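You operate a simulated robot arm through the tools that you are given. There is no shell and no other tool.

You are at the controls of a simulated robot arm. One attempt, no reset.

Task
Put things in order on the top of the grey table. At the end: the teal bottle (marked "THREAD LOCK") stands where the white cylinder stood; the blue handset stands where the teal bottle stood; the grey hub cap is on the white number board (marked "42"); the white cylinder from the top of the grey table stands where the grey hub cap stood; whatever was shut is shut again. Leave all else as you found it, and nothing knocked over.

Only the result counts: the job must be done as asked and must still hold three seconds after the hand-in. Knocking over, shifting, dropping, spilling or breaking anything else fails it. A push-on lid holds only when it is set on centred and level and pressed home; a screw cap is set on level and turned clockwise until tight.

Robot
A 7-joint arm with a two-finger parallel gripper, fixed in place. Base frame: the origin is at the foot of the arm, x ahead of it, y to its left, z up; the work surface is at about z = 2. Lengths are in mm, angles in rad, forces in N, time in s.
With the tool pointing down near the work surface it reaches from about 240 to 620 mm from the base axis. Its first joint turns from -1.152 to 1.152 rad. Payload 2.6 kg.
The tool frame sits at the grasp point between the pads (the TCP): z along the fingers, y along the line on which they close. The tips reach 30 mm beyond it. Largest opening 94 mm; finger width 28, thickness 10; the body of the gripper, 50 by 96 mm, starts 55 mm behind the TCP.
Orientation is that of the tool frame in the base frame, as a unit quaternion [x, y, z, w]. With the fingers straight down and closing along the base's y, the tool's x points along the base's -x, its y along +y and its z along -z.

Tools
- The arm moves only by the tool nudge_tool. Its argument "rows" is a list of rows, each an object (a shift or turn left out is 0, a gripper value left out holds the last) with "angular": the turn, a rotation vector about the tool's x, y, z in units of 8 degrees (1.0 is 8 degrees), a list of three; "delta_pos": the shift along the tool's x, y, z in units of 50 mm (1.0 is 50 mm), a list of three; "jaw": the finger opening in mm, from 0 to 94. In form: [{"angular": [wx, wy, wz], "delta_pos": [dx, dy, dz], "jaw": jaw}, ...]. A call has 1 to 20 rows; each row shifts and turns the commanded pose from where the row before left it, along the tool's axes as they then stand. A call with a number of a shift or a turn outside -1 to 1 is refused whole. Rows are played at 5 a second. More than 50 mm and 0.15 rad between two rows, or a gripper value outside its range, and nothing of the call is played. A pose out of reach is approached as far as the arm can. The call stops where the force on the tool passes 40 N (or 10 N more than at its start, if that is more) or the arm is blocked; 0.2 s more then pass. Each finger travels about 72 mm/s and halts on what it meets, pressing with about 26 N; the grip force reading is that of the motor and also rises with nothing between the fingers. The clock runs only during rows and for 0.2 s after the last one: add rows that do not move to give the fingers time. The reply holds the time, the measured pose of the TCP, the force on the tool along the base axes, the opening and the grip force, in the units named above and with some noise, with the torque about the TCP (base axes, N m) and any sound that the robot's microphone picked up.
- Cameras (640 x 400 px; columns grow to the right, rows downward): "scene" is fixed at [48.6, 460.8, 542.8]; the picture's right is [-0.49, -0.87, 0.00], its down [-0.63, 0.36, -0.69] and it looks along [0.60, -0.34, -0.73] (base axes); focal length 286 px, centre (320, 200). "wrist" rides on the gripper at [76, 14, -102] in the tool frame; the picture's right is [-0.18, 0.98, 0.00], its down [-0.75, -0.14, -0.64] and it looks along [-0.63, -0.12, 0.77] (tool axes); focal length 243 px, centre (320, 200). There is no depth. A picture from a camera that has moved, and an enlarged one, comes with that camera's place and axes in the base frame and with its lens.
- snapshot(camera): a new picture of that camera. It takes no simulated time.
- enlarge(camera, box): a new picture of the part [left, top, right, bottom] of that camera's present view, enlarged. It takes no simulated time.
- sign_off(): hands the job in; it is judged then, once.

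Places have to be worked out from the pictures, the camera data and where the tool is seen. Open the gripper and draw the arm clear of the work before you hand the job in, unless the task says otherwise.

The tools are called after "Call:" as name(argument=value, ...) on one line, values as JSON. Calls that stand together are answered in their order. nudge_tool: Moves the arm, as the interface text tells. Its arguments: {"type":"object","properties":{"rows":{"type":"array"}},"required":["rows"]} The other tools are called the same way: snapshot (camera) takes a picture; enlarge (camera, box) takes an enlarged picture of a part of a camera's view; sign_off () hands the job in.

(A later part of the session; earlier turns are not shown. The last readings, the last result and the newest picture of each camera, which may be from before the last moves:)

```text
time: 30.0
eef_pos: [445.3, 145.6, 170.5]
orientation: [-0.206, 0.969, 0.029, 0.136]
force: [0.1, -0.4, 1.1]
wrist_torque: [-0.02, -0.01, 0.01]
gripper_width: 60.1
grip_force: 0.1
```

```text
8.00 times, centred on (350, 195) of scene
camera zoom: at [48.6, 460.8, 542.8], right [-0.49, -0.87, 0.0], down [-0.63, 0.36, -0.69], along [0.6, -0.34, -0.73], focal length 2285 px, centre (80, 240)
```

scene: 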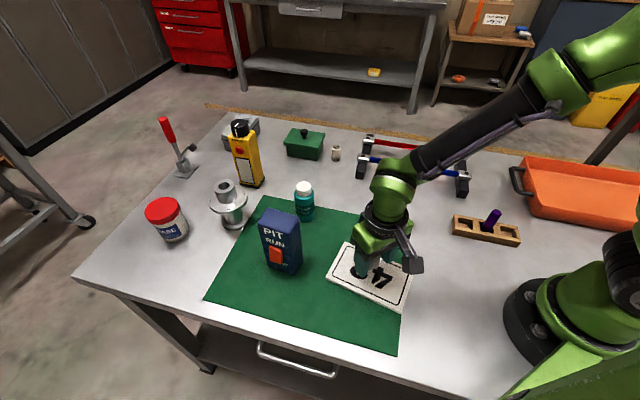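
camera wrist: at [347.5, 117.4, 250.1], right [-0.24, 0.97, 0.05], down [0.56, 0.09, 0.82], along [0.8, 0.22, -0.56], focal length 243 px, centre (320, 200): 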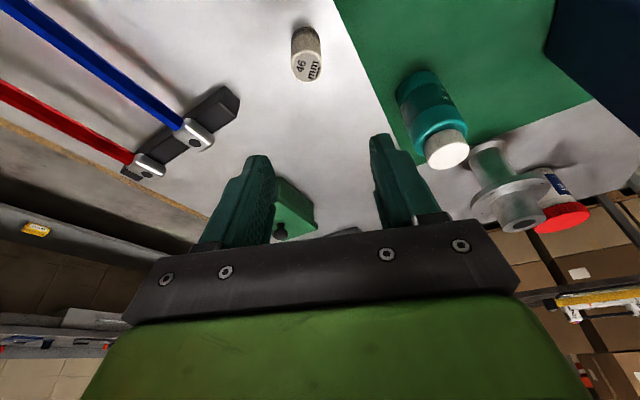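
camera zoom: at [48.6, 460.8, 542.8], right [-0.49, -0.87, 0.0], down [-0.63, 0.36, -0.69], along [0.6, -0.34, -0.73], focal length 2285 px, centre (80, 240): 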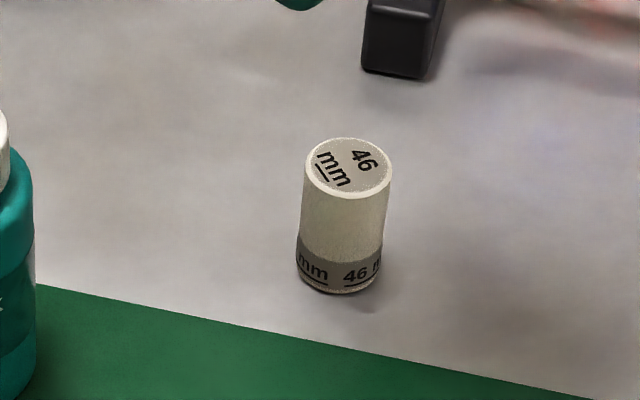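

The cylinder stands within about 3 mm of the hub cap's old spot. Next is the bottle, which I'll take with the same tilt and yaw so it can go to the far place. I'll hover above it first.

Call:
nudge_tool(rows=[{"delta_pos": [-0.39, 0.697, 0.216], "jaw": 75}, {"delta_pos": [-0.39, 0.697, 0.216]}, {"delta_pos": [-0.39, 0.697, 0.216]}, {}, {}, {}])

Call:
snapshot(camera="wrist")

Call:
enlarge(camera="scene", box=[240, 130, 400, 230])

```text
time: 31.4
eef_pos: [463.8, 263.8, 155.9]
orientation: [-0.206, 0.969, 0.029, 0.136]
force: [0.7, 0.4, 0.7]
wrist_torque: [0.03, 0.0, -0.01]
gripper_width: 75.0
grip_force: 0.1
```

```text
taken
camera wrist: at [365.3, 236.2, 236.1], right [-0.24, 0.97, 0.05], down [0.56, 0.09, 0.82], along [0.8, 0.22, -0.56], focal length 243 px, centre (320, 200)
```

wrist: 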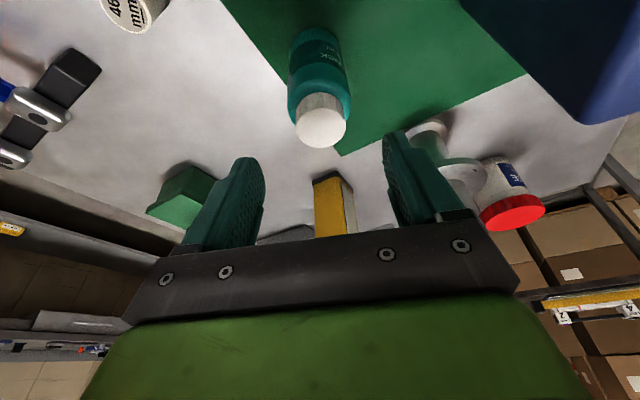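

```text
4.00 times, centred on (320, 180) of scene
camera zoom: at [48.6, 460.8, 542.8], right [-0.49, -0.87, 0.0], down [-0.63, 0.36, -0.69], along [0.6, -0.34, -0.73], focal length 1143 px, centre (320, 280)
```

zoom: 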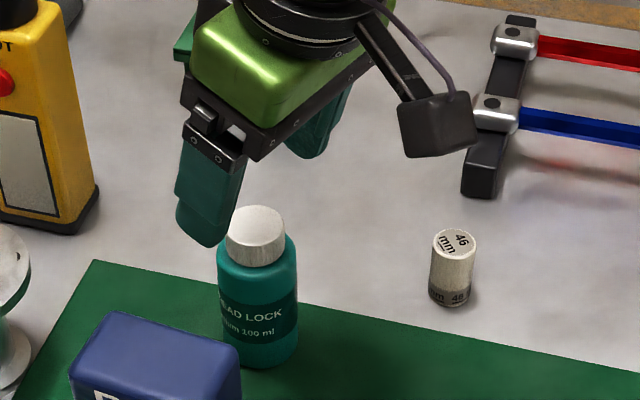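

The bottle is at about (466,268.7). I'll shift 3.9 mm along the closing axis and descend partway around it.

Call:
nudge_tool(rows=[{"delta_pos": [-0.012, 0.077, 0.004]}, {"delta_pos": [0.176, 0, 0.615]}, {"delta_pos": [0.176, 0, 0.615]}, {}, {}])

Call:
snapshot(camera="wrist")

Call:
enlarge(camera="scene", box=[240, 130, 400, 230])

```text
time: 32.6
eef_pos: [464.3, 268.9, 92.4]
orientation: [-0.206, 0.969, 0.029, 0.135]
force: [-0.4, 0.0, 0.1]
wrist_torque: [0.02, 0.0, -0.01]
gripper_width: 74.9
grip_force: 0.0
```

```text
taken
camera wrist: at [364.9, 239.8, 171.8], right [-0.24, 0.97, 0.05], down [0.56, 0.09, 0.82], along [0.8, 0.22, -0.56], focal length 243 px, centre (320, 200)
```

wrist: 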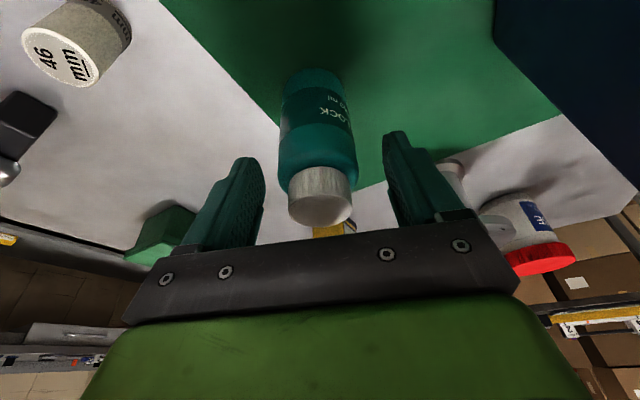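

```text
4.00 times, centred on (320, 180) of scene
camera zoom: at [48.6, 460.8, 542.8], right [-0.49, -0.87, 0.0], down [-0.63, 0.36, -0.69], along [0.6, -0.34, -0.73], focal length 1143 px, centre (320, 280)
```

zoom: 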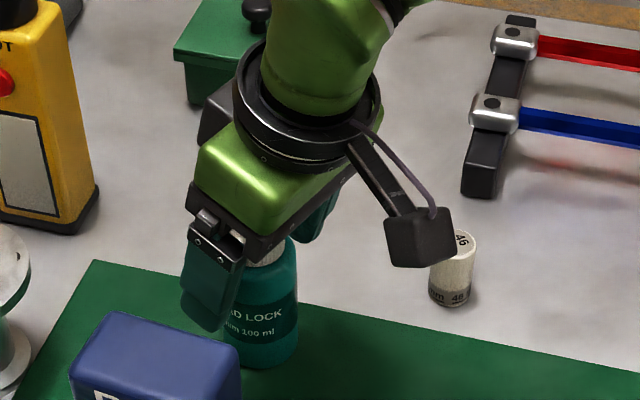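

The bottle is centred between the fingers. I'll lower to a TCP height of about 60 and close.

Call:
nudge_tool(rows=[{"delta_pos": [0.088, 0, 0.308]}, {"delta_pos": [0.088, 0, 0.308]}, {}, {"jaw": 60}, {"jaw": 35}, {"jaw": 35}, {"jaw": 35}, {"jaw": 35}])

Call:
snapshot(camera="wrist")

Call:
enlarge(camera="scene", box=[240, 130, 400, 230])

```text
time: 34.4
eef_pos: [463.1, 268.5, 58.8]
orientation: [-0.206, 0.969, 0.029, 0.136]
force: [0.7, -1.1, 0.5]
wrist_torque: [-0.01, -0.04, -0.03]
gripper_width: 49.0
grip_force: 26.7
```

```text
taken
camera wrist: at [364.5, 239.9, 139.0], right [-0.24, 0.97, 0.05], down [0.56, 0.09, 0.82], along [0.8, 0.22, -0.56], focal length 243 px, centre (320, 200)
```

wrist: 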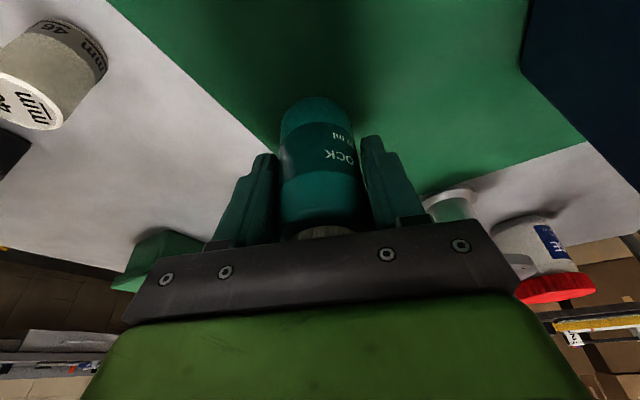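

```text
4.00 times, centred on (320, 180) of scene
camera zoom: at [48.6, 460.8, 542.8], right [-0.49, -0.87, 0.0], down [-0.63, 0.36, -0.69], along [0.6, -0.34, -0.73], focal length 1143 px, centre (320, 280)
```

zoom: 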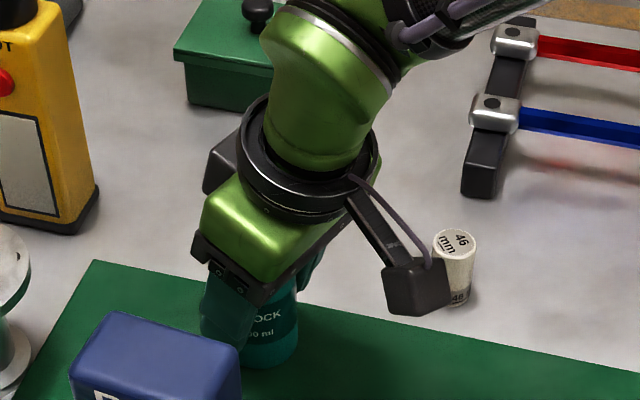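

Bottle gripped at 49 mm. I'll lift it 70 mm and check.

Call:
nudge_tool(rows=[{"delta_pos": [-0.083, 0, -0.288]}, {"delta_pos": [-0.15, 0, -0.53]}, {"delta_pos": [-0.153, 0, -0.53]}, {}, {}])

Call:
snapshot(camera="wrist")

Call:
snapshot(camera="scene")

```text
time: 35.6
eef_pos: [462.3, 267.7, 128.9]
orientation: [-0.206, 0.969, 0.03, 0.137]
force: [0.5, -0.5, -1.7]
wrist_torque: [0.02, -0.02, 0.01]
gripper_width: 49.1
grip_force: 26.1
```

```text
taken
camera wrist: at [363.2, 239.4, 209.5], right [-0.24, 0.97, 0.05], down [0.56, 0.09, 0.82], along [0.8, 0.22, -0.56], focal length 243 px, centre (320, 200)
```

wrist: 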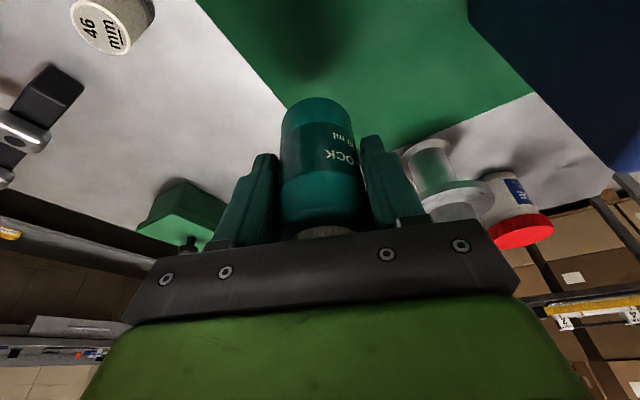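

```text
taken
```

scene: 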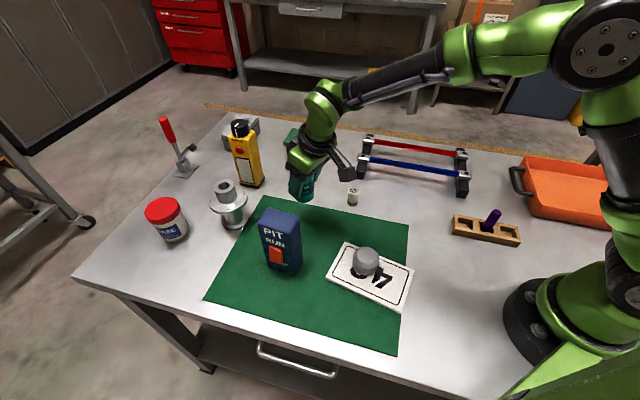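

The bottle is held upright, with its bottom at about z=72. I'll carry it across to above the cylinder's old place.

Call:
nudge_tool(rows=[{"delta_pos": [-0.2492, -0.9144, 0.0716]}, {"delta_pos": [-0.2492, -0.9144, 0.0716]}, {"delta_pos": [-0.2492, -0.9144, 0.0716]}, {"delta_pos": [-0.2492, -0.9144, 0.0716]}, {"delta_pos": [-0.2492, -0.9144, 0.0716]}, {}, {}, {}])

Call:
snapshot(camera="wrist")

Call:
enlarge(camera="scene", box=[270, 90, 430, 190])

```text
time: 37.4
eef_pos: [614.4, 80.8, 129.5]
orientation: [-0.206, 0.969, 0.028, 0.136]
force: [-1.1, 0.3, -1.1]
wrist_torque: [-0.02, 0.05, 0.03]
gripper_width: 49.2
grip_force: 25.9
```

```text
taken
camera wrist: at [515.3, 53.1, 209.7], right [-0.24, 0.97, 0.05], down [0.56, 0.09, 0.82], along [0.8, 0.22, -0.56], focal length 243 px, centre (320, 200)
```

wrist: 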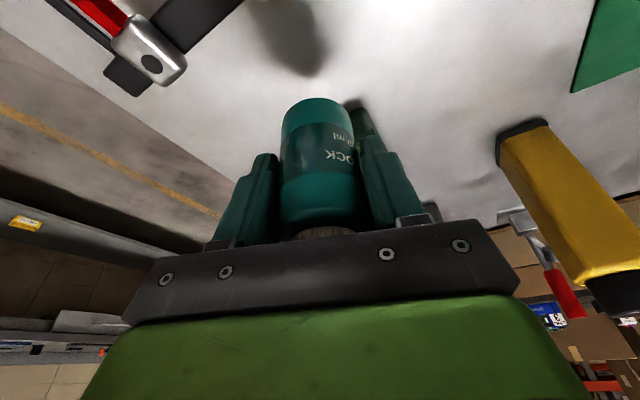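

```text
4.00 times, centred on (350, 140) of scene
camera zoom: at [48.6, 460.8, 542.8], right [-0.49, -0.87, 0.0], down [-0.63, 0.36, -0.69], along [0.6, -0.34, -0.73], focal length 1143 px, centre (200, 440)
```

zoom: 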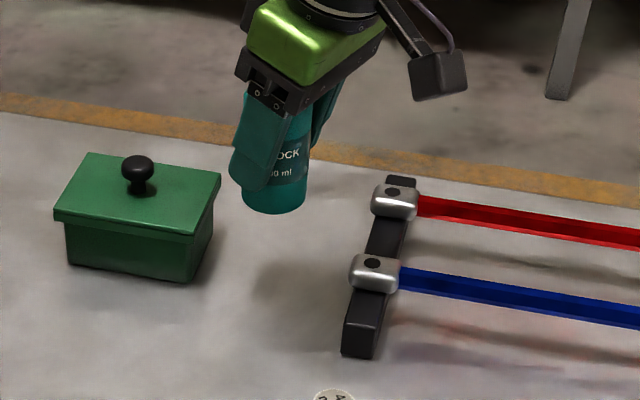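

The reading is about 4 mm short in y. I'll correct that and lower to just above the table.

Call:
nudge_tool(rows=[{"delta_pos": [-0.05, 0.071, 0.014]}, {"delta_pos": [0.171, 0, 0.596]}, {"delta_pos": [0.171, 0, 0.596]}, {}, {}])

Call:
snapshot(camera="wrist")

Call:
enlarge(camera="scene", box=[280, 120, 376, 180])

```text
time: 38.6
eef_pos: [616.6, 87.1, 64.9]
orientation: [-0.205, 0.969, 0.029, 0.136]
force: [-0.7, 0.2, -1.5]
wrist_torque: [0.0, 0.03, 0.01]
gripper_width: 48.8
grip_force: 25.7
```

```text
taken
camera wrist: at [517.4, 58.7, 145.2], right [-0.24, 0.97, 0.05], down [0.56, 0.09, 0.82], along [0.8, 0.22, -0.56], focal length 243 px, centre (320, 200)
```

wrist: 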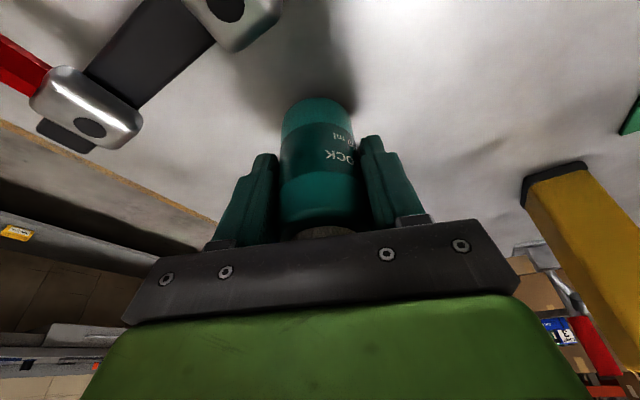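

```text
6.67 times, centred on (328, 150) of scene
camera zoom: at [48.6, 460.8, 542.8], right [-0.49, -0.87, 0.0], down [-0.63, 0.36, -0.69], along [0.6, -0.34, -0.73], focal length 1904 px, centre (267, 533)
```

zoom: 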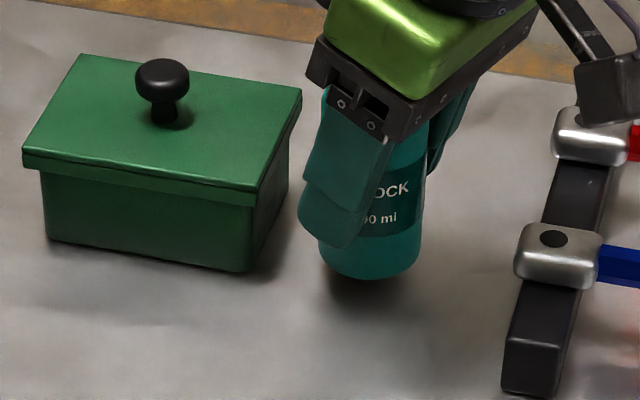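

It's within about 3 mm. I'll make a small correction and lower gently to contact.

Call:
nudge_tool(rows=[{"delta_pos": [0.043, 0, -0.012]}, {"delta_pos": [0.0138, 0, 0.048]}, {"delta_pos": [0.0138, 0, 0.048]}, {}, {}])

```text
time: 39.8
eef_pos: [612.8, 87.4, 61.9]
orientation: [-0.206, 0.969, 0.029, 0.136]
force: [-0.5, -0.4, -1.0]
wrist_torque: [0.02, -0.01, 0.01]
gripper_width: 49.2
grip_force: 25.7
```

Call:
nudge_tool(rows=[{"delta_pos": [0.0138, 0, 0.048]}, {"delta_pos": [0.0055, 0, 0.0192]}, {}])

```text
time: 40.6
eef_pos: [614.3, 88.5, 58.6]
orientation: [-0.206, 0.969, 0.029, 0.136]
force: [0.7, -0.6, -0.7]
wrist_torque: [0.02, 0.01, 0.03]
gripper_width: 48.9
grip_force: 25.9
```

Call:
nudge_tool(rows=[{"delta_pos": [0.0055, 0, 0.0192]}, {}])

Call:
enlarge(camera="scene", box=[280, 120, 376, 180])

```text
time: 41.2
eef_pos: [613.7, 88.8, 57.8]
orientation: [-0.206, 0.969, 0.029, 0.136]
force: [-0.5, 0.0, -0.6]
wrist_torque: [0.0, 0.02, 0.01]
gripper_width: 48.7
grip_force: 25.8
```

```text
6.67 times, centred on (328, 150) of scene
camera zoom: at [48.6, 460.8, 542.8], right [-0.49, -0.87, 0.0], down [-0.63, 0.36, -0.69], along [0.6, -0.34, -0.73], focal length 1904 px, centre (267, 533)
```

zoom: 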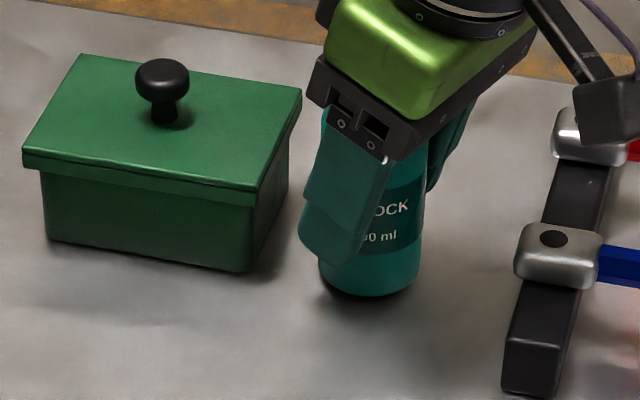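

The bottle is a hair above the table and about 3 mm off in y. I'll correct and keep stepping down.

Call:
nudge_tool(rows=[{"delta_pos": [0, -0.06, 0]}, {}, {"delta_pos": [0.0055, 0, 0.0192]}, {}])

```text
time: 42.2
eef_pos: [615.4, 87.2, 56.9]
orientation: [-0.206, 0.969, 0.028, 0.136]
force: [0.0, 0.9, -1.2]
wrist_torque: [0.0, -0.01, 0.0]
gripper_width: 49.1
grip_force: 26.1
```

Call:
nudge_tool(rows=[{"delta_pos": [0.0055, 0, 0.0192]}, {}, {"delta_pos": [0.0055, 0, 0.0192]}, {}])

```text
time: 43.2
eef_pos: [615.4, 85.9, 55.7]
orientation: [-0.207, 0.968, 0.028, 0.137]
force: [0.6, 0.5, 2.1]
wrist_torque: [0.03, -0.01, 0.0]
gripper_width: 49.0
grip_force: 25.9
```

Call:
nudge_tool(rows=[{"delta_pos": [0.0042, 0, 0.0144]}, {}])

Call:
enlarge(camera="scene", box=[280, 120, 376, 180])

```text
time: 43.8
eef_pos: [615.3, 85.6, 55.1]
orientation: [-0.206, 0.968, 0.029, 0.137]
force: [0.7, -1.0, 5.8]
wrist_torque: [0.02, -0.05, -0.05]
gripper_width: 49.1
grip_force: 25.9
```

```text
6.67 times, centred on (328, 150) of scene
camera zoom: at [48.5, 460.8, 542.8], right [-0.49, -0.87, 0.0], down [-0.63, 0.36, -0.69], along [0.6, -0.34, -0.73], focal length 1904 px, centre (267, 533)
```

zoom: 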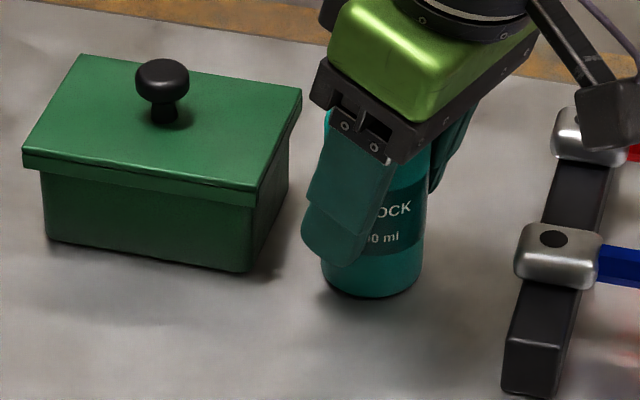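

Contact is at 5.8 N, level, and in place. I'll open and then back out along the tool axis.

Call:
nudge_tool(rows=[{"jaw": 54}, {"jaw": 60}, {"jaw": 68}, {}, {}])

Call:
nudge_tool(rows=[{"delta_pos": [0, 0, -0.3]}, {"delta_pos": [0, 0, -0.5]}, {"delta_pos": [0, 0, -0.8]}, {"delta_pos": [0, 0, -0.8]}, {}, {}])

Call:
snapshot(camera="wrist")

Call:
enlarge(camera="scene", box=[280, 120, 376, 180])

```text
time: 45.0
eef_pos: [615.1, 85.8, 52.7]
orientation: [-0.206, 0.969, 0.029, 0.136]
force: [0.8, -0.4, 0.2]
wrist_torque: [0.02, -0.01, -0.01]
gripper_width: 67.5
grip_force: 0.0
```

```text
time: 46.4
eef_pos: [585.4, 73.9, 169.4]
orientation: [-0.206, 0.969, 0.029, 0.135]
force: [0.4, 0.7, 1.0]
wrist_torque: [0.03, 0.01, -0.01]
gripper_width: 68.0
grip_force: 0.1
```

```text
taken
camera wrist: at [488.2, 45.8, 248.8], right [-0.24, 0.97, 0.05], down [0.56, 0.09, 0.82], along [0.8, 0.22, -0.56], focal length 243 px, centre (320, 200)
```

wrist: 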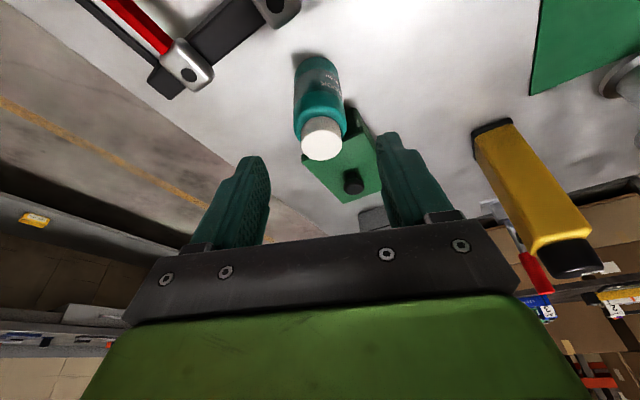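

```text
6.67 times, centred on (328, 150) of scene
camera zoom: at [48.6, 460.8, 542.8], right [-0.49, -0.87, 0.0], down [-0.63, 0.36, -0.69], along [0.6, -0.34, -0.73], focal length 1904 px, centre (267, 533)
```

zoom: 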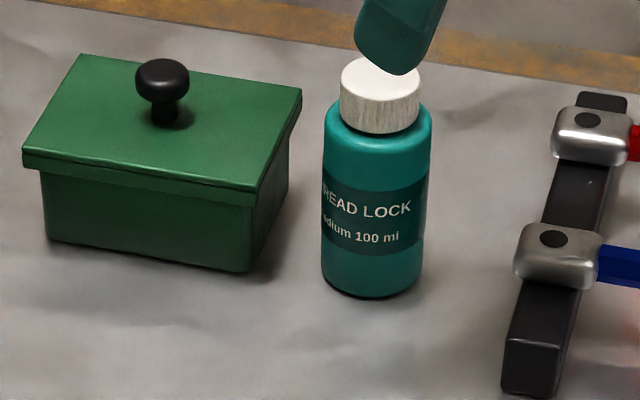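

The bottle stands where the cylinder was, within about 3 mm. Now the handset: I'll move inward and up, remove the tilt, and yaw to match its depth axis (about 39.5°).

Call:
nudge_tool(rows=[{"delta_pos": [0.233, 0.822, -0.321]}, {"delta_pos": [0.233, 0.822, -0.321]}, {"delta_pos": [0.233, 0.822, -0.321]}, {"delta_pos": [0.233, 0.822, -0.321]}, {"delta_pos": [0.233, 0.822, -0.321]}, {"angular": [0, 1, 0]}, {"angular": [0, 1, 0]}, {"angular": [0, 0, -1]}, {"angular": [0, 0, -0.94]}, {}, {}])

Call:
snapshot(camera="wrist")

Call:
snapshot(camera="scene")

```text
time: 48.8
eef_pos: [430.8, 228.2, 230.8]
orientation: [-0.339, 0.941, 0.0, 0.0]
force: [-0.2, 0.0, 0.5]
wrist_torque: [-0.03, -0.01, 0.0]
gripper_width: 68.0
grip_force: 0.1
```

```text
taken
camera wrist: at [363.2, 190.6, 335.7], right [-0.48, 0.88, 0.0], down [0.67, 0.37, 0.64], along [0.56, 0.31, -0.77], focal length 243 px, centre (320, 200)
```

wrist: 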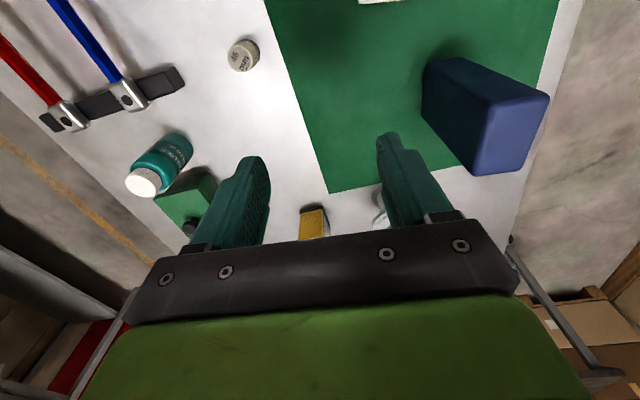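

```text
taken
```

scene: 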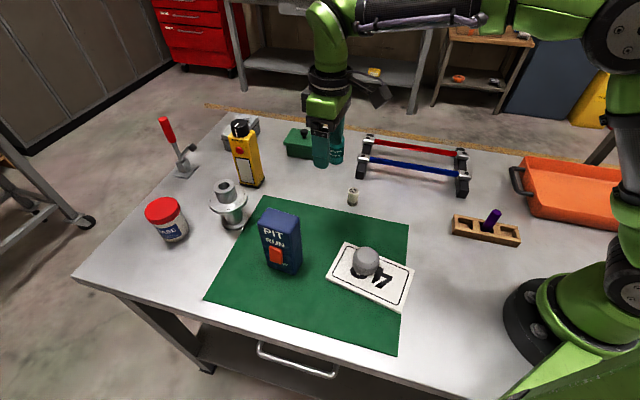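

Yaw is now 39.6°. I'll move above the handset (tips 50 mm clear of its top) and look.

Call:
nudge_tool(rows=[{"delta_pos": [-0.192, 0.7475, 0]}, {"delta_pos": [-0.192, 0.7475, 0]}, {"delta_pos": [-0.192, 0.7475, 0]}, {"delta_pos": [-0.192, 0.7475, 0]}, {}, {}])

Call:
snapshot(camera="wrist")

Call:
enlarge(camera="scene", box=[200, 140, 392, 260])

```text
time: 50.2
eef_pos: [362.0, 367.7, 229.7]
orientation: [-0.338, 0.941, 0.0, 0.0]
force: [0.9, 0.4, -0.7]
wrist_torque: [0.0, -0.01, 0.02]
gripper_width: 67.9
grip_force: 0.0
```

```text
taken
camera wrist: at [294.3, 330.8, 334.8], right [-0.48, 0.88, 0.0], down [0.67, 0.37, 0.64], along [0.56, 0.31, -0.77], focal length 243 px, centre (320, 200)
```

wrist: 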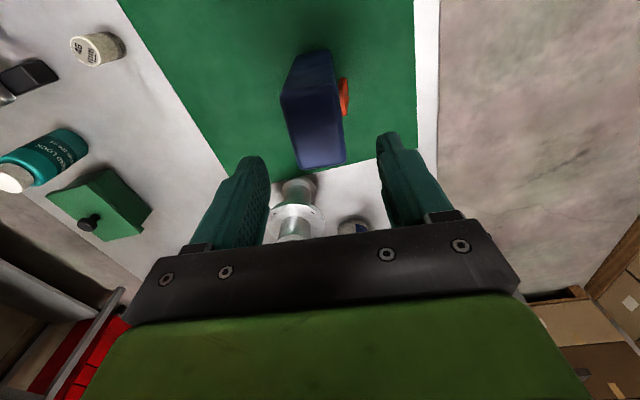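

```text
3.33 times, centred on (296, 200) of scene
camera zoom: at [48.6, 460.8, 542.8], right [-0.49, -0.87, 0.0], down [-0.63, 0.36, -0.69], along [0.6, -0.34, -0.73], focal length 952 px, centre (400, 200)
```

zoom: 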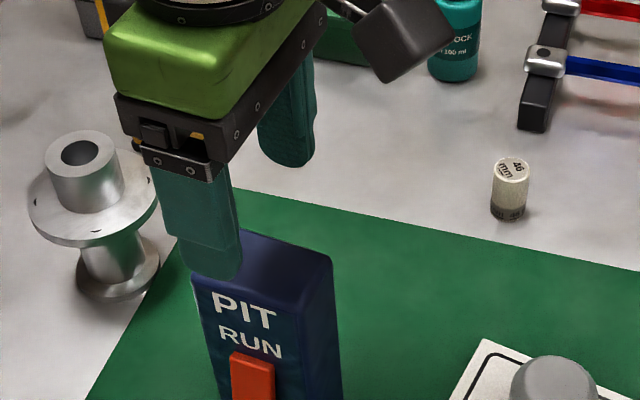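

Call:
enlarge(camera="wrist", box=[240, 40, 400, 180])

```text
2.86 times, centred on (320, 110) of wrist
camera zoom: at [294.3, 330.8, 334.8], right [-0.48, 0.88, 0.0], down [0.67, 0.37, 0.64], along [0.56, 0.31, -0.77], focal length 693 px, centre (320, 457)
```

zoom: 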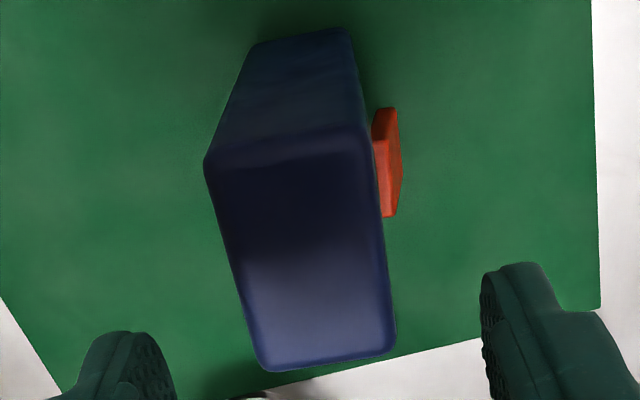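

The handset top is about 64×42, at yaw 39.7°, centred near (367,368). I'll correct slightly and lower to just above the top, then check.

Call:
nudge_tool(rows=[{"delta_pos": [-0.085, -0.06, 0]}, {"delta_pos": [0, 0, 0.45]}, {"delta_pos": [0, 0, 0.45]}, {}, {}])

Call:
snapshot(camera="wrist")

Call:
enlarge(camera="scene", box=[200, 160, 360, 260])

```text
time: 51.4
eef_pos: [368.1, 370.0, 186.0]
orientation: [-0.338, 0.941, 0.0, 0.0]
force: [-0.9, 0.4, -0.2]
wrist_torque: [-0.01, 0.02, 0.0]
gripper_width: 67.9
grip_force: 0.1
```

```text
taken
camera wrist: at [300.9, 332.1, 290.8], right [-0.48, 0.88, 0.0], down [0.67, 0.37, 0.64], along [0.56, 0.31, -0.77], focal length 243 px, centre (320, 200)
```

wrist: 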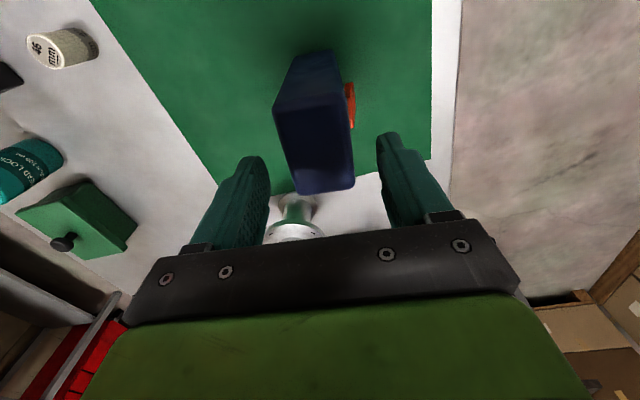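

```text
4.00 times, centred on (280, 210) of scene
camera zoom: at [48.6, 460.8, 542.8], right [-0.49, -0.87, 0.0], down [-0.63, 0.36, -0.69], along [0.6, -0.34, -0.73], focal length 1143 px, centre (480, 160)
```

zoom: 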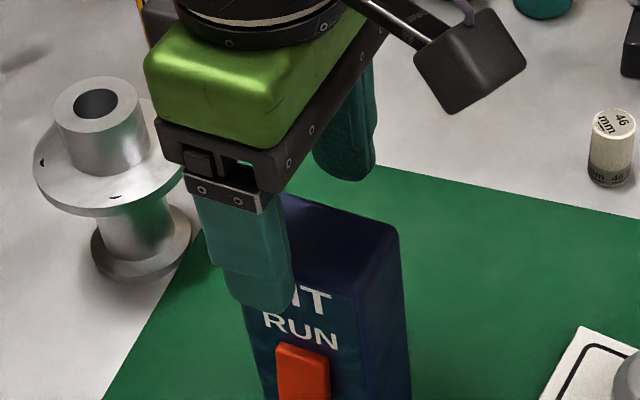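

Centred to about 2 mm. I'll lower to a TCP height of about 128 (tips above the orange button) and check before closing.

Call:
nudge_tool(rows=[{"delta_pos": [0, -0.035, 0]}, {"delta_pos": [0, 0, 0.38]}, {"delta_pos": [0, 0, 0.38]}, {"delta_pos": [0, 0, 0.38]}, {}, {}])

Call:
snapshot(camera="wrist")

Call:
enlarge(camera="scene", box=[200, 180, 360, 280])

```text
time: 52.8
eef_pos: [370.0, 366.2, 128.1]
orientation: [-0.338, 0.941, 0.0, 0.0]
force: [0.4, -0.7, -0.5]
wrist_torque: [0.0, 0.02, -0.01]
gripper_width: 68.2
grip_force: 0.0
```

```text
taken
camera wrist: at [302.2, 329.0, 232.5], right [-0.48, 0.88, 0.0], down [0.67, 0.37, 0.64], along [0.56, 0.31, -0.77], focal length 243 px, centre (320, 200)
```

wrist: 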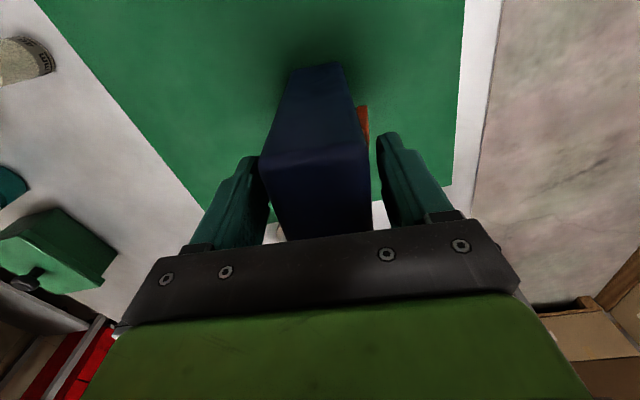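

```text
4.00 times, centred on (280, 230) of scene
camera zoom: at [48.6, 460.8, 542.8], right [-0.49, -0.87, 0.0], down [-0.63, 0.36, -0.69], along [0.6, -0.34, -0.73], focal length 1143 px, centre (480, 80)
```

zoom: 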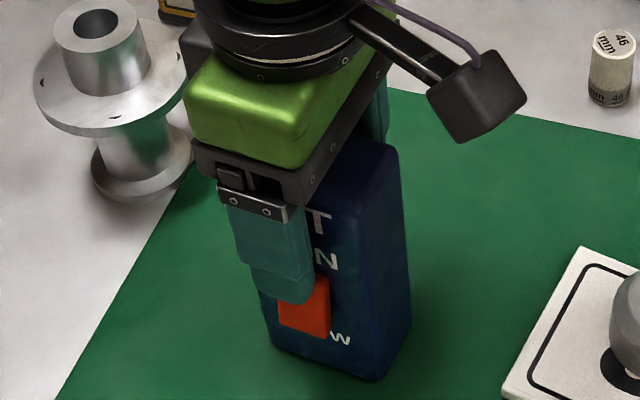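

The fingers straddle the handset. I'll raise 4 mm so the tips stay clear of the button's top edge, then close.

Call:
nudge_tool(rows=[{"delta_pos": [0, 0, -0.08]}, {}, {"jaw": 55}, {"jaw": 30}, {"jaw": 30}, {"jaw": 30}, {"jaw": 30}])

Call:
snapshot(camera="wrist")

Call:
enlarge(camera="scene", box=[200, 180, 360, 280])

```text
time: 54.4
eef_pos: [369.5, 366.5, 132.3]
orientation: [-0.337, 0.941, 0.002, 0.0]
force: [-0.5, 2.3, 0.2]
wrist_torque: [0.29, 0.12, 0.01]
gripper_width: 48.2
grip_force: 25.8
```

```text
taken
camera wrist: at [302.5, 329.8, 236.9], right [-0.48, 0.88, 0.0], down [0.67, 0.37, 0.64], along [0.56, 0.31, -0.77], focal length 243 px, centre (320, 200)
```

wrist: 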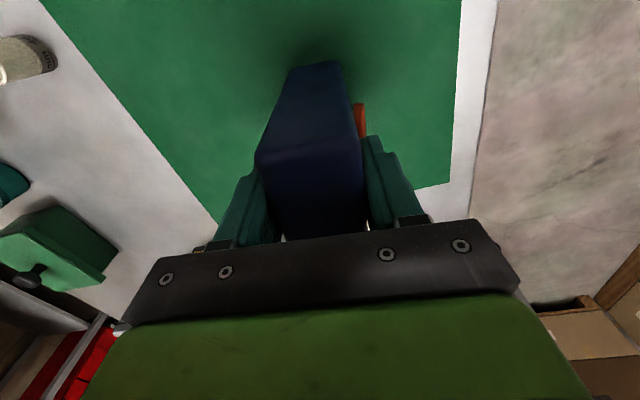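

```text
4.00 times, centred on (280, 230) of scene
camera zoom: at [48.6, 460.8, 542.8], right [-0.49, -0.87, 0.0], down [-0.63, 0.36, -0.69], along [0.6, -0.34, -0.73], focal length 1143 px, centre (480, 80)
```

zoom: 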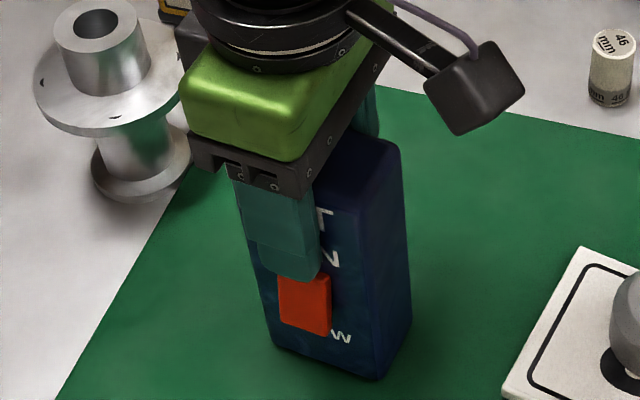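

The opening reads 48 mm with a slight torque, so I want to be sure the front finger isn't resting on the button. I'll zoom in before lifting.

Call:
enlarge(camera="scene", box=[240, 210, 320, 280])

Call:
enlarge(camera="wrist", box=[220, 50, 430, 250])

```text
5.71 times, centred on (280, 245) of scene
camera zoom: at [48.6, 460.8, 542.8], right [-0.49, -0.87, 0.0], down [-0.63, 0.36, -0.69], along [0.6, -0.34, -0.73], focal length 1632 px, centre (549, -57)
```

zoom: 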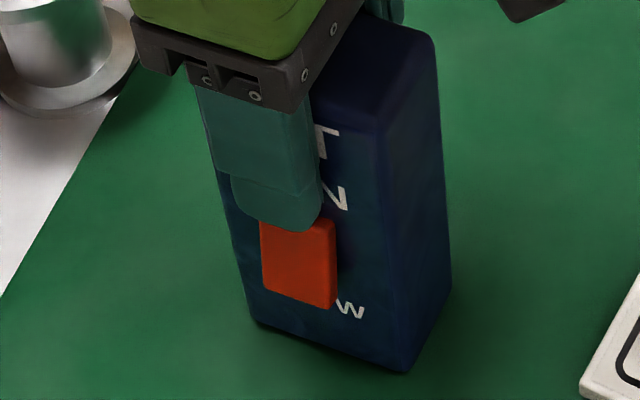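

```text
2.00 times, centred on (325, 150) of wrist
camera zoom: at [302.5, 329.8, 236.9], right [-0.48, 0.88, 0.0], down [0.67, 0.37, 0.64], along [0.56, 0.31, -0.77], focal length 485 px, centre (310, 300)
```

zoom: 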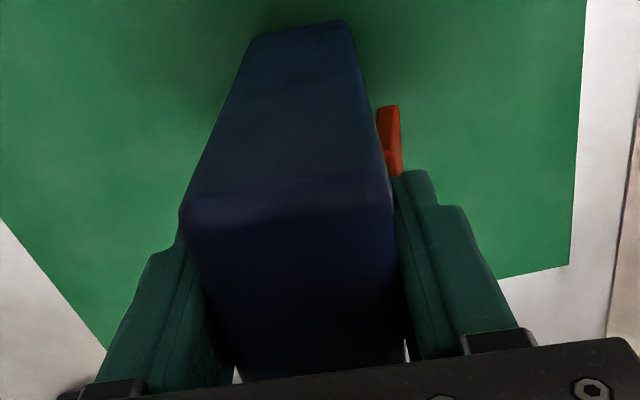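

The estimated depth was about 42–43, so 48 suggests the front tip may be on the button's edge. I'll open, go up 10 mm, and re-close for a cleaner grip.

Call:
nudge_tool(rows=[{"jaw": 68}, {"jaw": 68}, {"jaw": 68}, {"delta_pos": [0, 0, -0.2]}, {}, {"jaw": 55}, {"jaw": 30}, {"jaw": 30}, {"jaw": 30}, {"jaw": 30}])

Call:
enlarge(camera="wrist", box=[220, 50, 430, 250])

Call:
enlarge(camera="scene", box=[240, 210, 320, 280])

```text
time: 56.6
eef_pos: [370.4, 367.9, 143.9]
orientation: [-0.338, 0.941, 0.0, 0.001]
force: [-0.2, 1.6, 2.6]
wrist_torque: [-0.01, 0.05, -0.03]
gripper_width: 48.1
grip_force: 26.5
```

```text
2.00 times, centred on (325, 150) of wrist
camera zoom: at [302.4, 329.5, 247.0], right [-0.48, 0.88, 0.0], down [0.67, 0.37, 0.64], along [0.56, 0.31, -0.77], focal length 485 px, centre (310, 300)
```

zoom: 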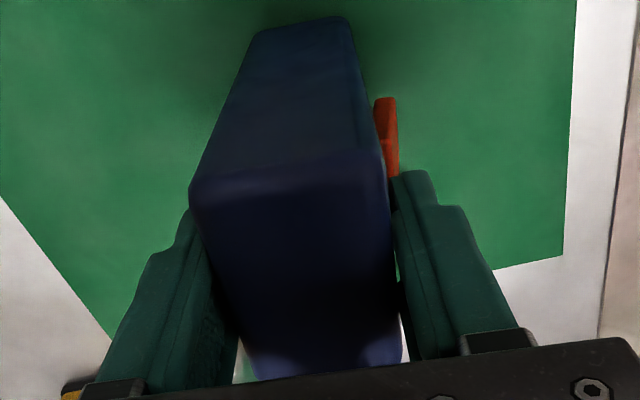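

```text
5.71 times, centred on (280, 245) of scene
camera zoom: at [48.6, 460.8, 542.8], right [-0.49, -0.87, 0.0], down [-0.63, 0.36, -0.69], along [0.6, -0.34, -0.73], focal length 1632 px, centre (549, -57)
```

zoom: 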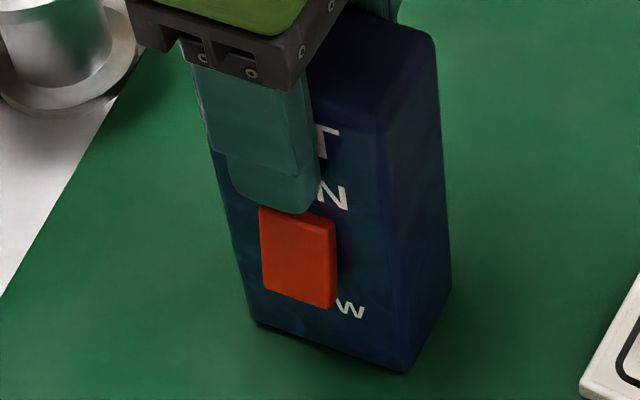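

The width is again 48.1 with no torque and the button fully clear, so that is the handset's real depth. I'll lift 25 mm and check.

Call:
nudge_tool(rows=[{"delta_pos": [0, 0, -0.2]}, {"delta_pos": [0, 0, -0.3]}, {}, {}])

Call:
snapshot(camera="wrist")

Call:
enlarge(camera="scene", box=[200, 180, 360, 280])

```text
time: 57.6
eef_pos: [370.2, 366.2, 166.1]
orientation: [-0.337, 0.941, 0.0, 0.0]
force: [-1.0, -0.4, -2.1]
wrist_torque: [-0.01, -0.01, 0.01]
gripper_width: 48.3
grip_force: 26.8
```

```text
taken
camera wrist: at [302.4, 329.0, 272.2], right [-0.48, 0.88, 0.0], down [0.67, 0.37, 0.64], along [0.56, 0.31, -0.77], focal length 243 px, centre (320, 200)
```

wrist: 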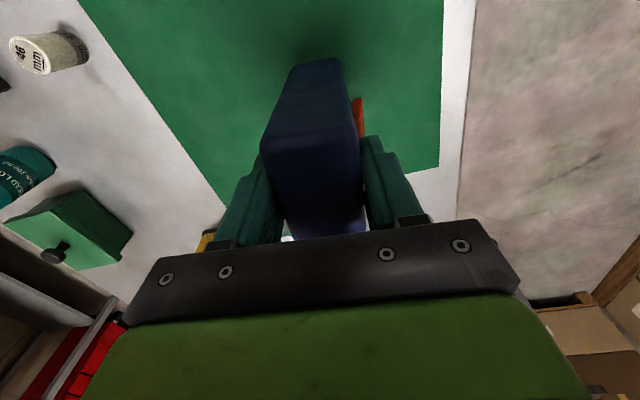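

```text
4.00 times, centred on (280, 230) of scene
camera zoom: at [48.6, 460.8, 542.8], right [-0.49, -0.87, 0.0], down [-0.63, 0.36, -0.69], along [0.6, -0.34, -0.73], focal length 1143 px, centre (480, 80)
```

zoom: 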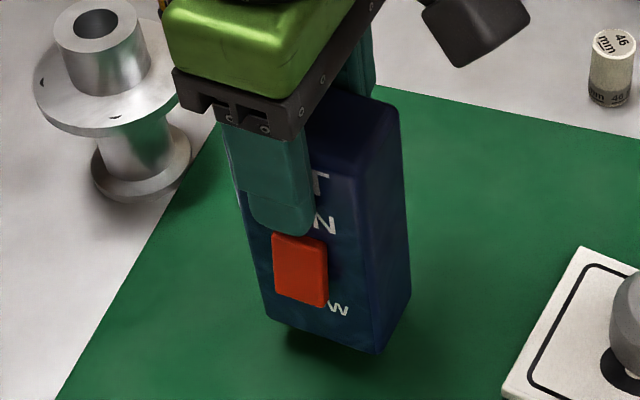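

It hangs upright and firmly held. I'll carry it over the bottle's old place near (465,269).

Call:
nudge_tool(rows=[{"delta_pos": [-0.075, -0.905, 0]}, {"delta_pos": [-0.075, -0.905, 0]}, {"delta_pos": [-0.075, -0.905, 0]}, {}, {}, {}])

Call:
enlarge(camera="scene", box=[230, 140, 390, 240])

Call:
snapshot(camera="wrist")

```text
time: 59.0
eef_pos: [466.1, 268.3, 168.7]
orientation: [-0.339, 0.941, 0.0, 0.0]
force: [-0.4, 0.7, -3.1]
wrist_torque: [-0.04, -0.02, -0.02]
gripper_width: 47.9
grip_force: 26.3
```

```text
4.00 times, centred on (310, 190) of scene
camera zoom: at [48.6, 460.8, 542.8], right [-0.49, -0.87, 0.0], down [-0.63, 0.36, -0.69], along [0.6, -0.34, -0.73], focal length 1143 px, centre (360, 240)
```

zoom: 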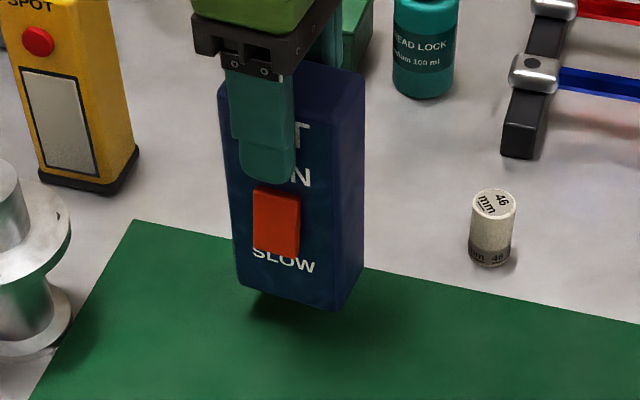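

```text
taken
camera wrist: at [398.0, 231.6, 273.4], right [-0.48, 0.88, 0.0], down [0.67, 0.37, 0.64], along [0.56, 0.31, -0.77], focal length 243 px, centre (320, 200)
```

wrist: 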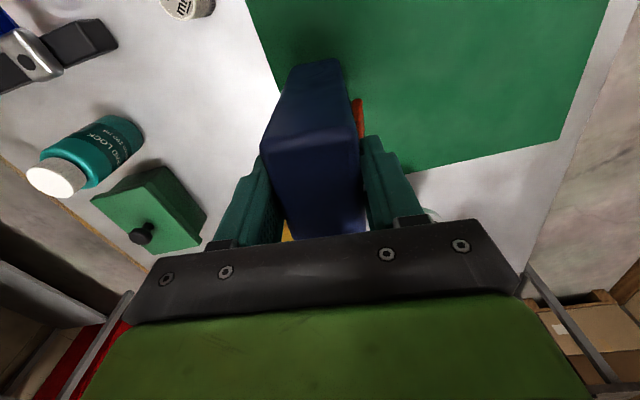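

The handset is within about 2 mm of the target. I'll trim slightly and lower most of the way.

Call:
nudge_tool(rows=[{"delta_pos": [-0.015, 0.03, 0]}, {"delta_pos": [0, 0, 0.2]}, {"delta_pos": [0, 0, 0.2]}, {}, {}])

Call:
enlarge(camera="scene", box=[250, 170, 346, 230])

```text
time: 60.2
eef_pos: [464.0, 272.1, 147.5]
orientation: [-0.337, 0.941, -0.001, 0.0]
force: [0.1, 0.5, -1.9]
wrist_torque: [0.03, 0.02, 0.01]
gripper_width: 48.2
grip_force: 26.4
```

```text
6.67 times, centred on (298, 200) of scene
camera zoom: at [48.6, 460.8, 542.8], right [-0.49, -0.87, 0.0], down [-0.63, 0.36, -0.69], along [0.6, -0.34, -0.73], focal length 1904 px, centre (467, 200)
```

zoom: 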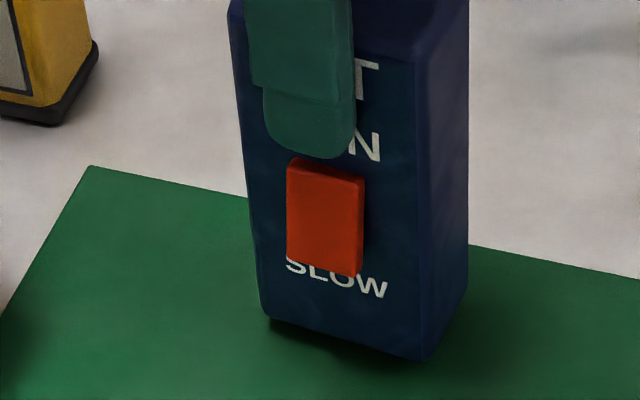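

The base centre is now near (464,269), right on target. I'll step down gently to contact.

Call:
nudge_tool(rows=[{"delta_pos": [0, 0, 0.05]}, {"delta_pos": [0, 0, 0.02]}, {}, {}])

```text
time: 61.2
eef_pos: [464.8, 271.4, 144.5]
orientation: [-0.338, 0.941, 0.0, 0.0]
force: [-0.8, 0.4, -2.9]
wrist_torque: [0.02, 0.03, -0.01]
gripper_width: 48.1
grip_force: 26.1
```

Call:
nudge_tool(rows=[{"delta_pos": [0, 0, 0.018]}, {}, {"delta_pos": [0, 0, 0.018]}, {}])

```text
time: 62.2
eef_pos: [465.0, 269.7, 142.7]
orientation: [-0.338, 0.941, 0.001, 0.0]
force: [0.2, -0.7, -2.9]
wrist_torque: [-0.03, 0.01, 0.0]
gripper_width: 48.4
grip_force: 26.2
```

Call:
nudge_tool(rows=[{"delta_pos": [0, 0, 0.016]}, {}, {"delta_pos": [0, 0, 0.016]}, {}])

Call:
enlarge(camera="scene", box=[250, 170, 346, 230])

```text
time: 63.2
eef_pos: [465.9, 271.4, 142.8]
orientation: [-0.338, 0.941, -0.001, 0.0]
force: [-2.5, -0.8, 8.3]
wrist_torque: [-0.43, 0.38, -0.1]
gripper_width: 48.3
grip_force: 26.4
```

```text
6.67 times, centred on (298, 200) of scene
camera zoom: at [48.5, 460.8, 542.8], right [-0.49, -0.87, 0.0], down [-0.63, 0.36, -0.69], along [0.6, -0.34, -0.73], focal length 1904 px, centre (467, 200)
```

zoom: 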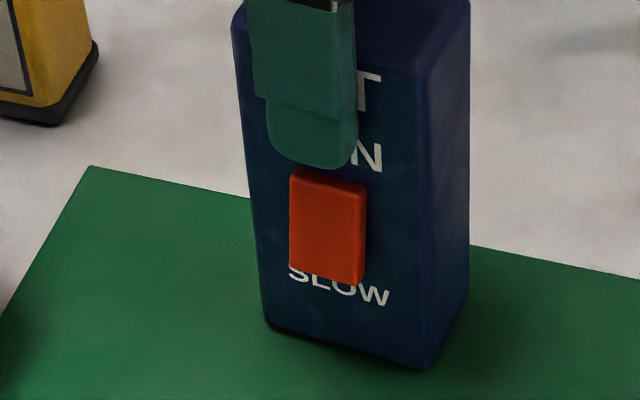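

Contact started at one edge, so there is under 1 mm to settle. I'll press down another 0.5 mm to seat it, then open.

Call:
nudge_tool(rows=[{"delta_pos": [0, 0, 0.01]}, {}, {}])

Call:
nudge_tool(rows=[{"jaw": 50}, {"jaw": 53}, {"jaw": 58}, {"jaw": 66}, {}, {}])

Call:
snapshot(camera="wrist")

Call:
enlarge(camera="scene", box=[230, 140, 390, 240])

```text
time: 64.0
eef_pos: [465.7, 270.5, 142.2]
orientation: [-0.338, 0.941, 0.0, 0.001]
force: [-6.0, -0.7, 19.5]
wrist_torque: [-0.13, 0.25, -0.07]
gripper_width: 48.3
grip_force: 25.7
```

```text
time: 65.4
eef_pos: [465.3, 269.7, 140.4]
orientation: [-0.337, 0.941, -0.001, 0.0]
force: [-0.9, 0.0, -0.4]
wrist_torque: [0.01, -0.03, 0.0]
gripper_width: 66.0
grip_force: 0.1
```

```text
taken
camera wrist: at [397.8, 233.2, 245.4], right [-0.48, 0.88, 0.0], down [0.67, 0.37, 0.64], along [0.56, 0.31, -0.77], focal length 243 px, centre (320, 200)
```

wrist: 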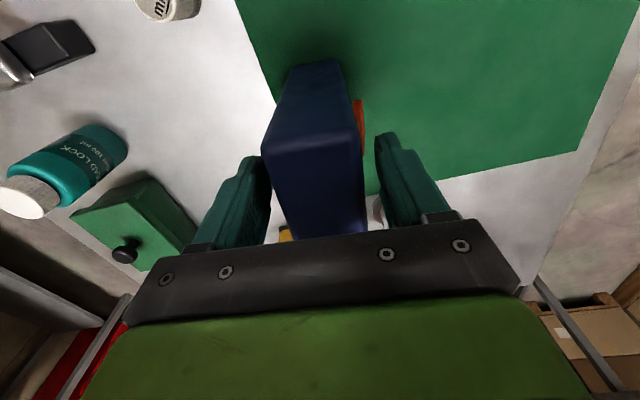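

```text
4.00 times, centred on (310, 190) of scene
camera zoom: at [48.6, 460.8, 542.8], right [-0.49, -0.87, 0.0], down [-0.63, 0.36, -0.69], along [0.6, -0.34, -0.73], focal length 1143 px, centre (360, 240)
```

zoom: 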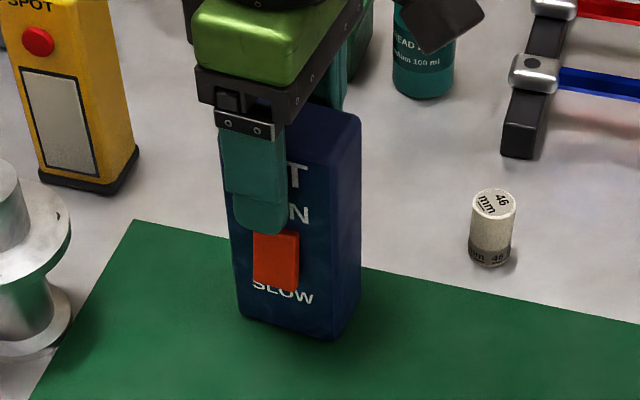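

The handset stands freely. I'll open wider for margin and rise straight up.

Call:
nudge_tool(rows=[{"jaw": 84}, {"jaw": 84}, {"delta_pos": [0, 0, -0.3]}, {"delta_pos": [0, 0, -0.6]}, {"delta_pos": [0, 0, -0.8]}, {}, {}])

Call:
snapshot(camera="wrist")

Call:
snapshot(camera="scene")

Call:
enlarge(camera="scene", box=[230, 140, 390, 240])

```text
time: 67.0
eef_pos: [463.7, 271.2, 225.7]
orientation: [-0.338, 0.941, -0.001, 0.0]
force: [-0.9, -0.4, 0.0]
wrist_torque: [-0.01, 0.02, 0.01]
gripper_width: 84.2
grip_force: 0.0
```

```text
taken
camera wrist: at [396.6, 233.6, 329.8], right [-0.48, 0.88, 0.0], down [0.67, 0.37, 0.64], along [0.56, 0.31, -0.77], focal length 243 px, centre (320, 200)
```

wrist: 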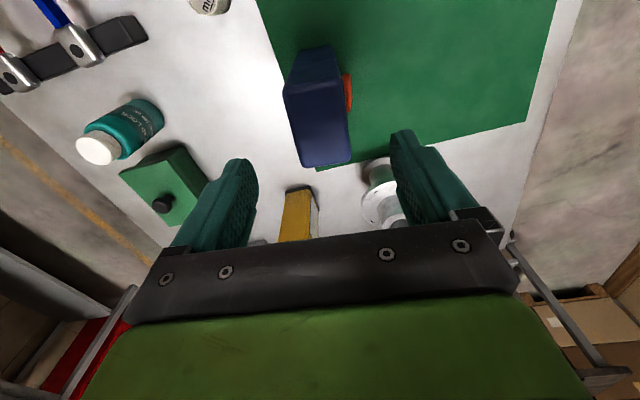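

```text
taken
```

scene: 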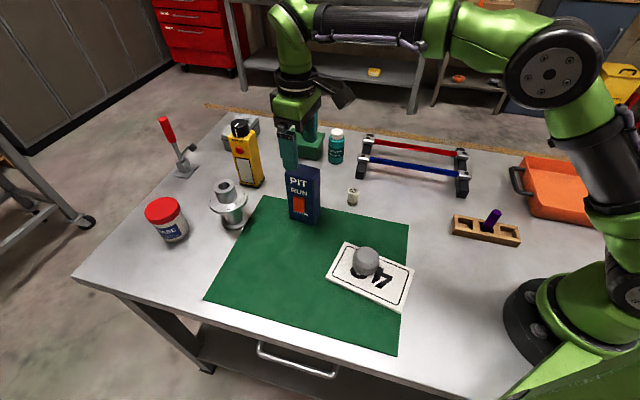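

```text
4.00 times, centred on (310, 190) of scene
camera zoom: at [48.6, 460.8, 542.8], right [-0.49, -0.87, 0.0], down [-0.63, 0.36, -0.69], along [0.6, -0.34, -0.73], focal length 1143 px, centre (360, 240)
```

zoom: 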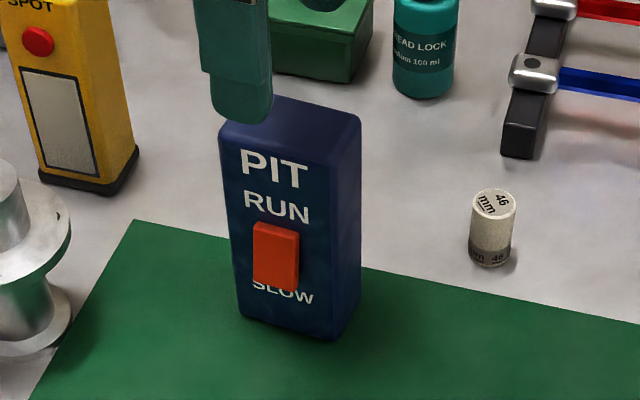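

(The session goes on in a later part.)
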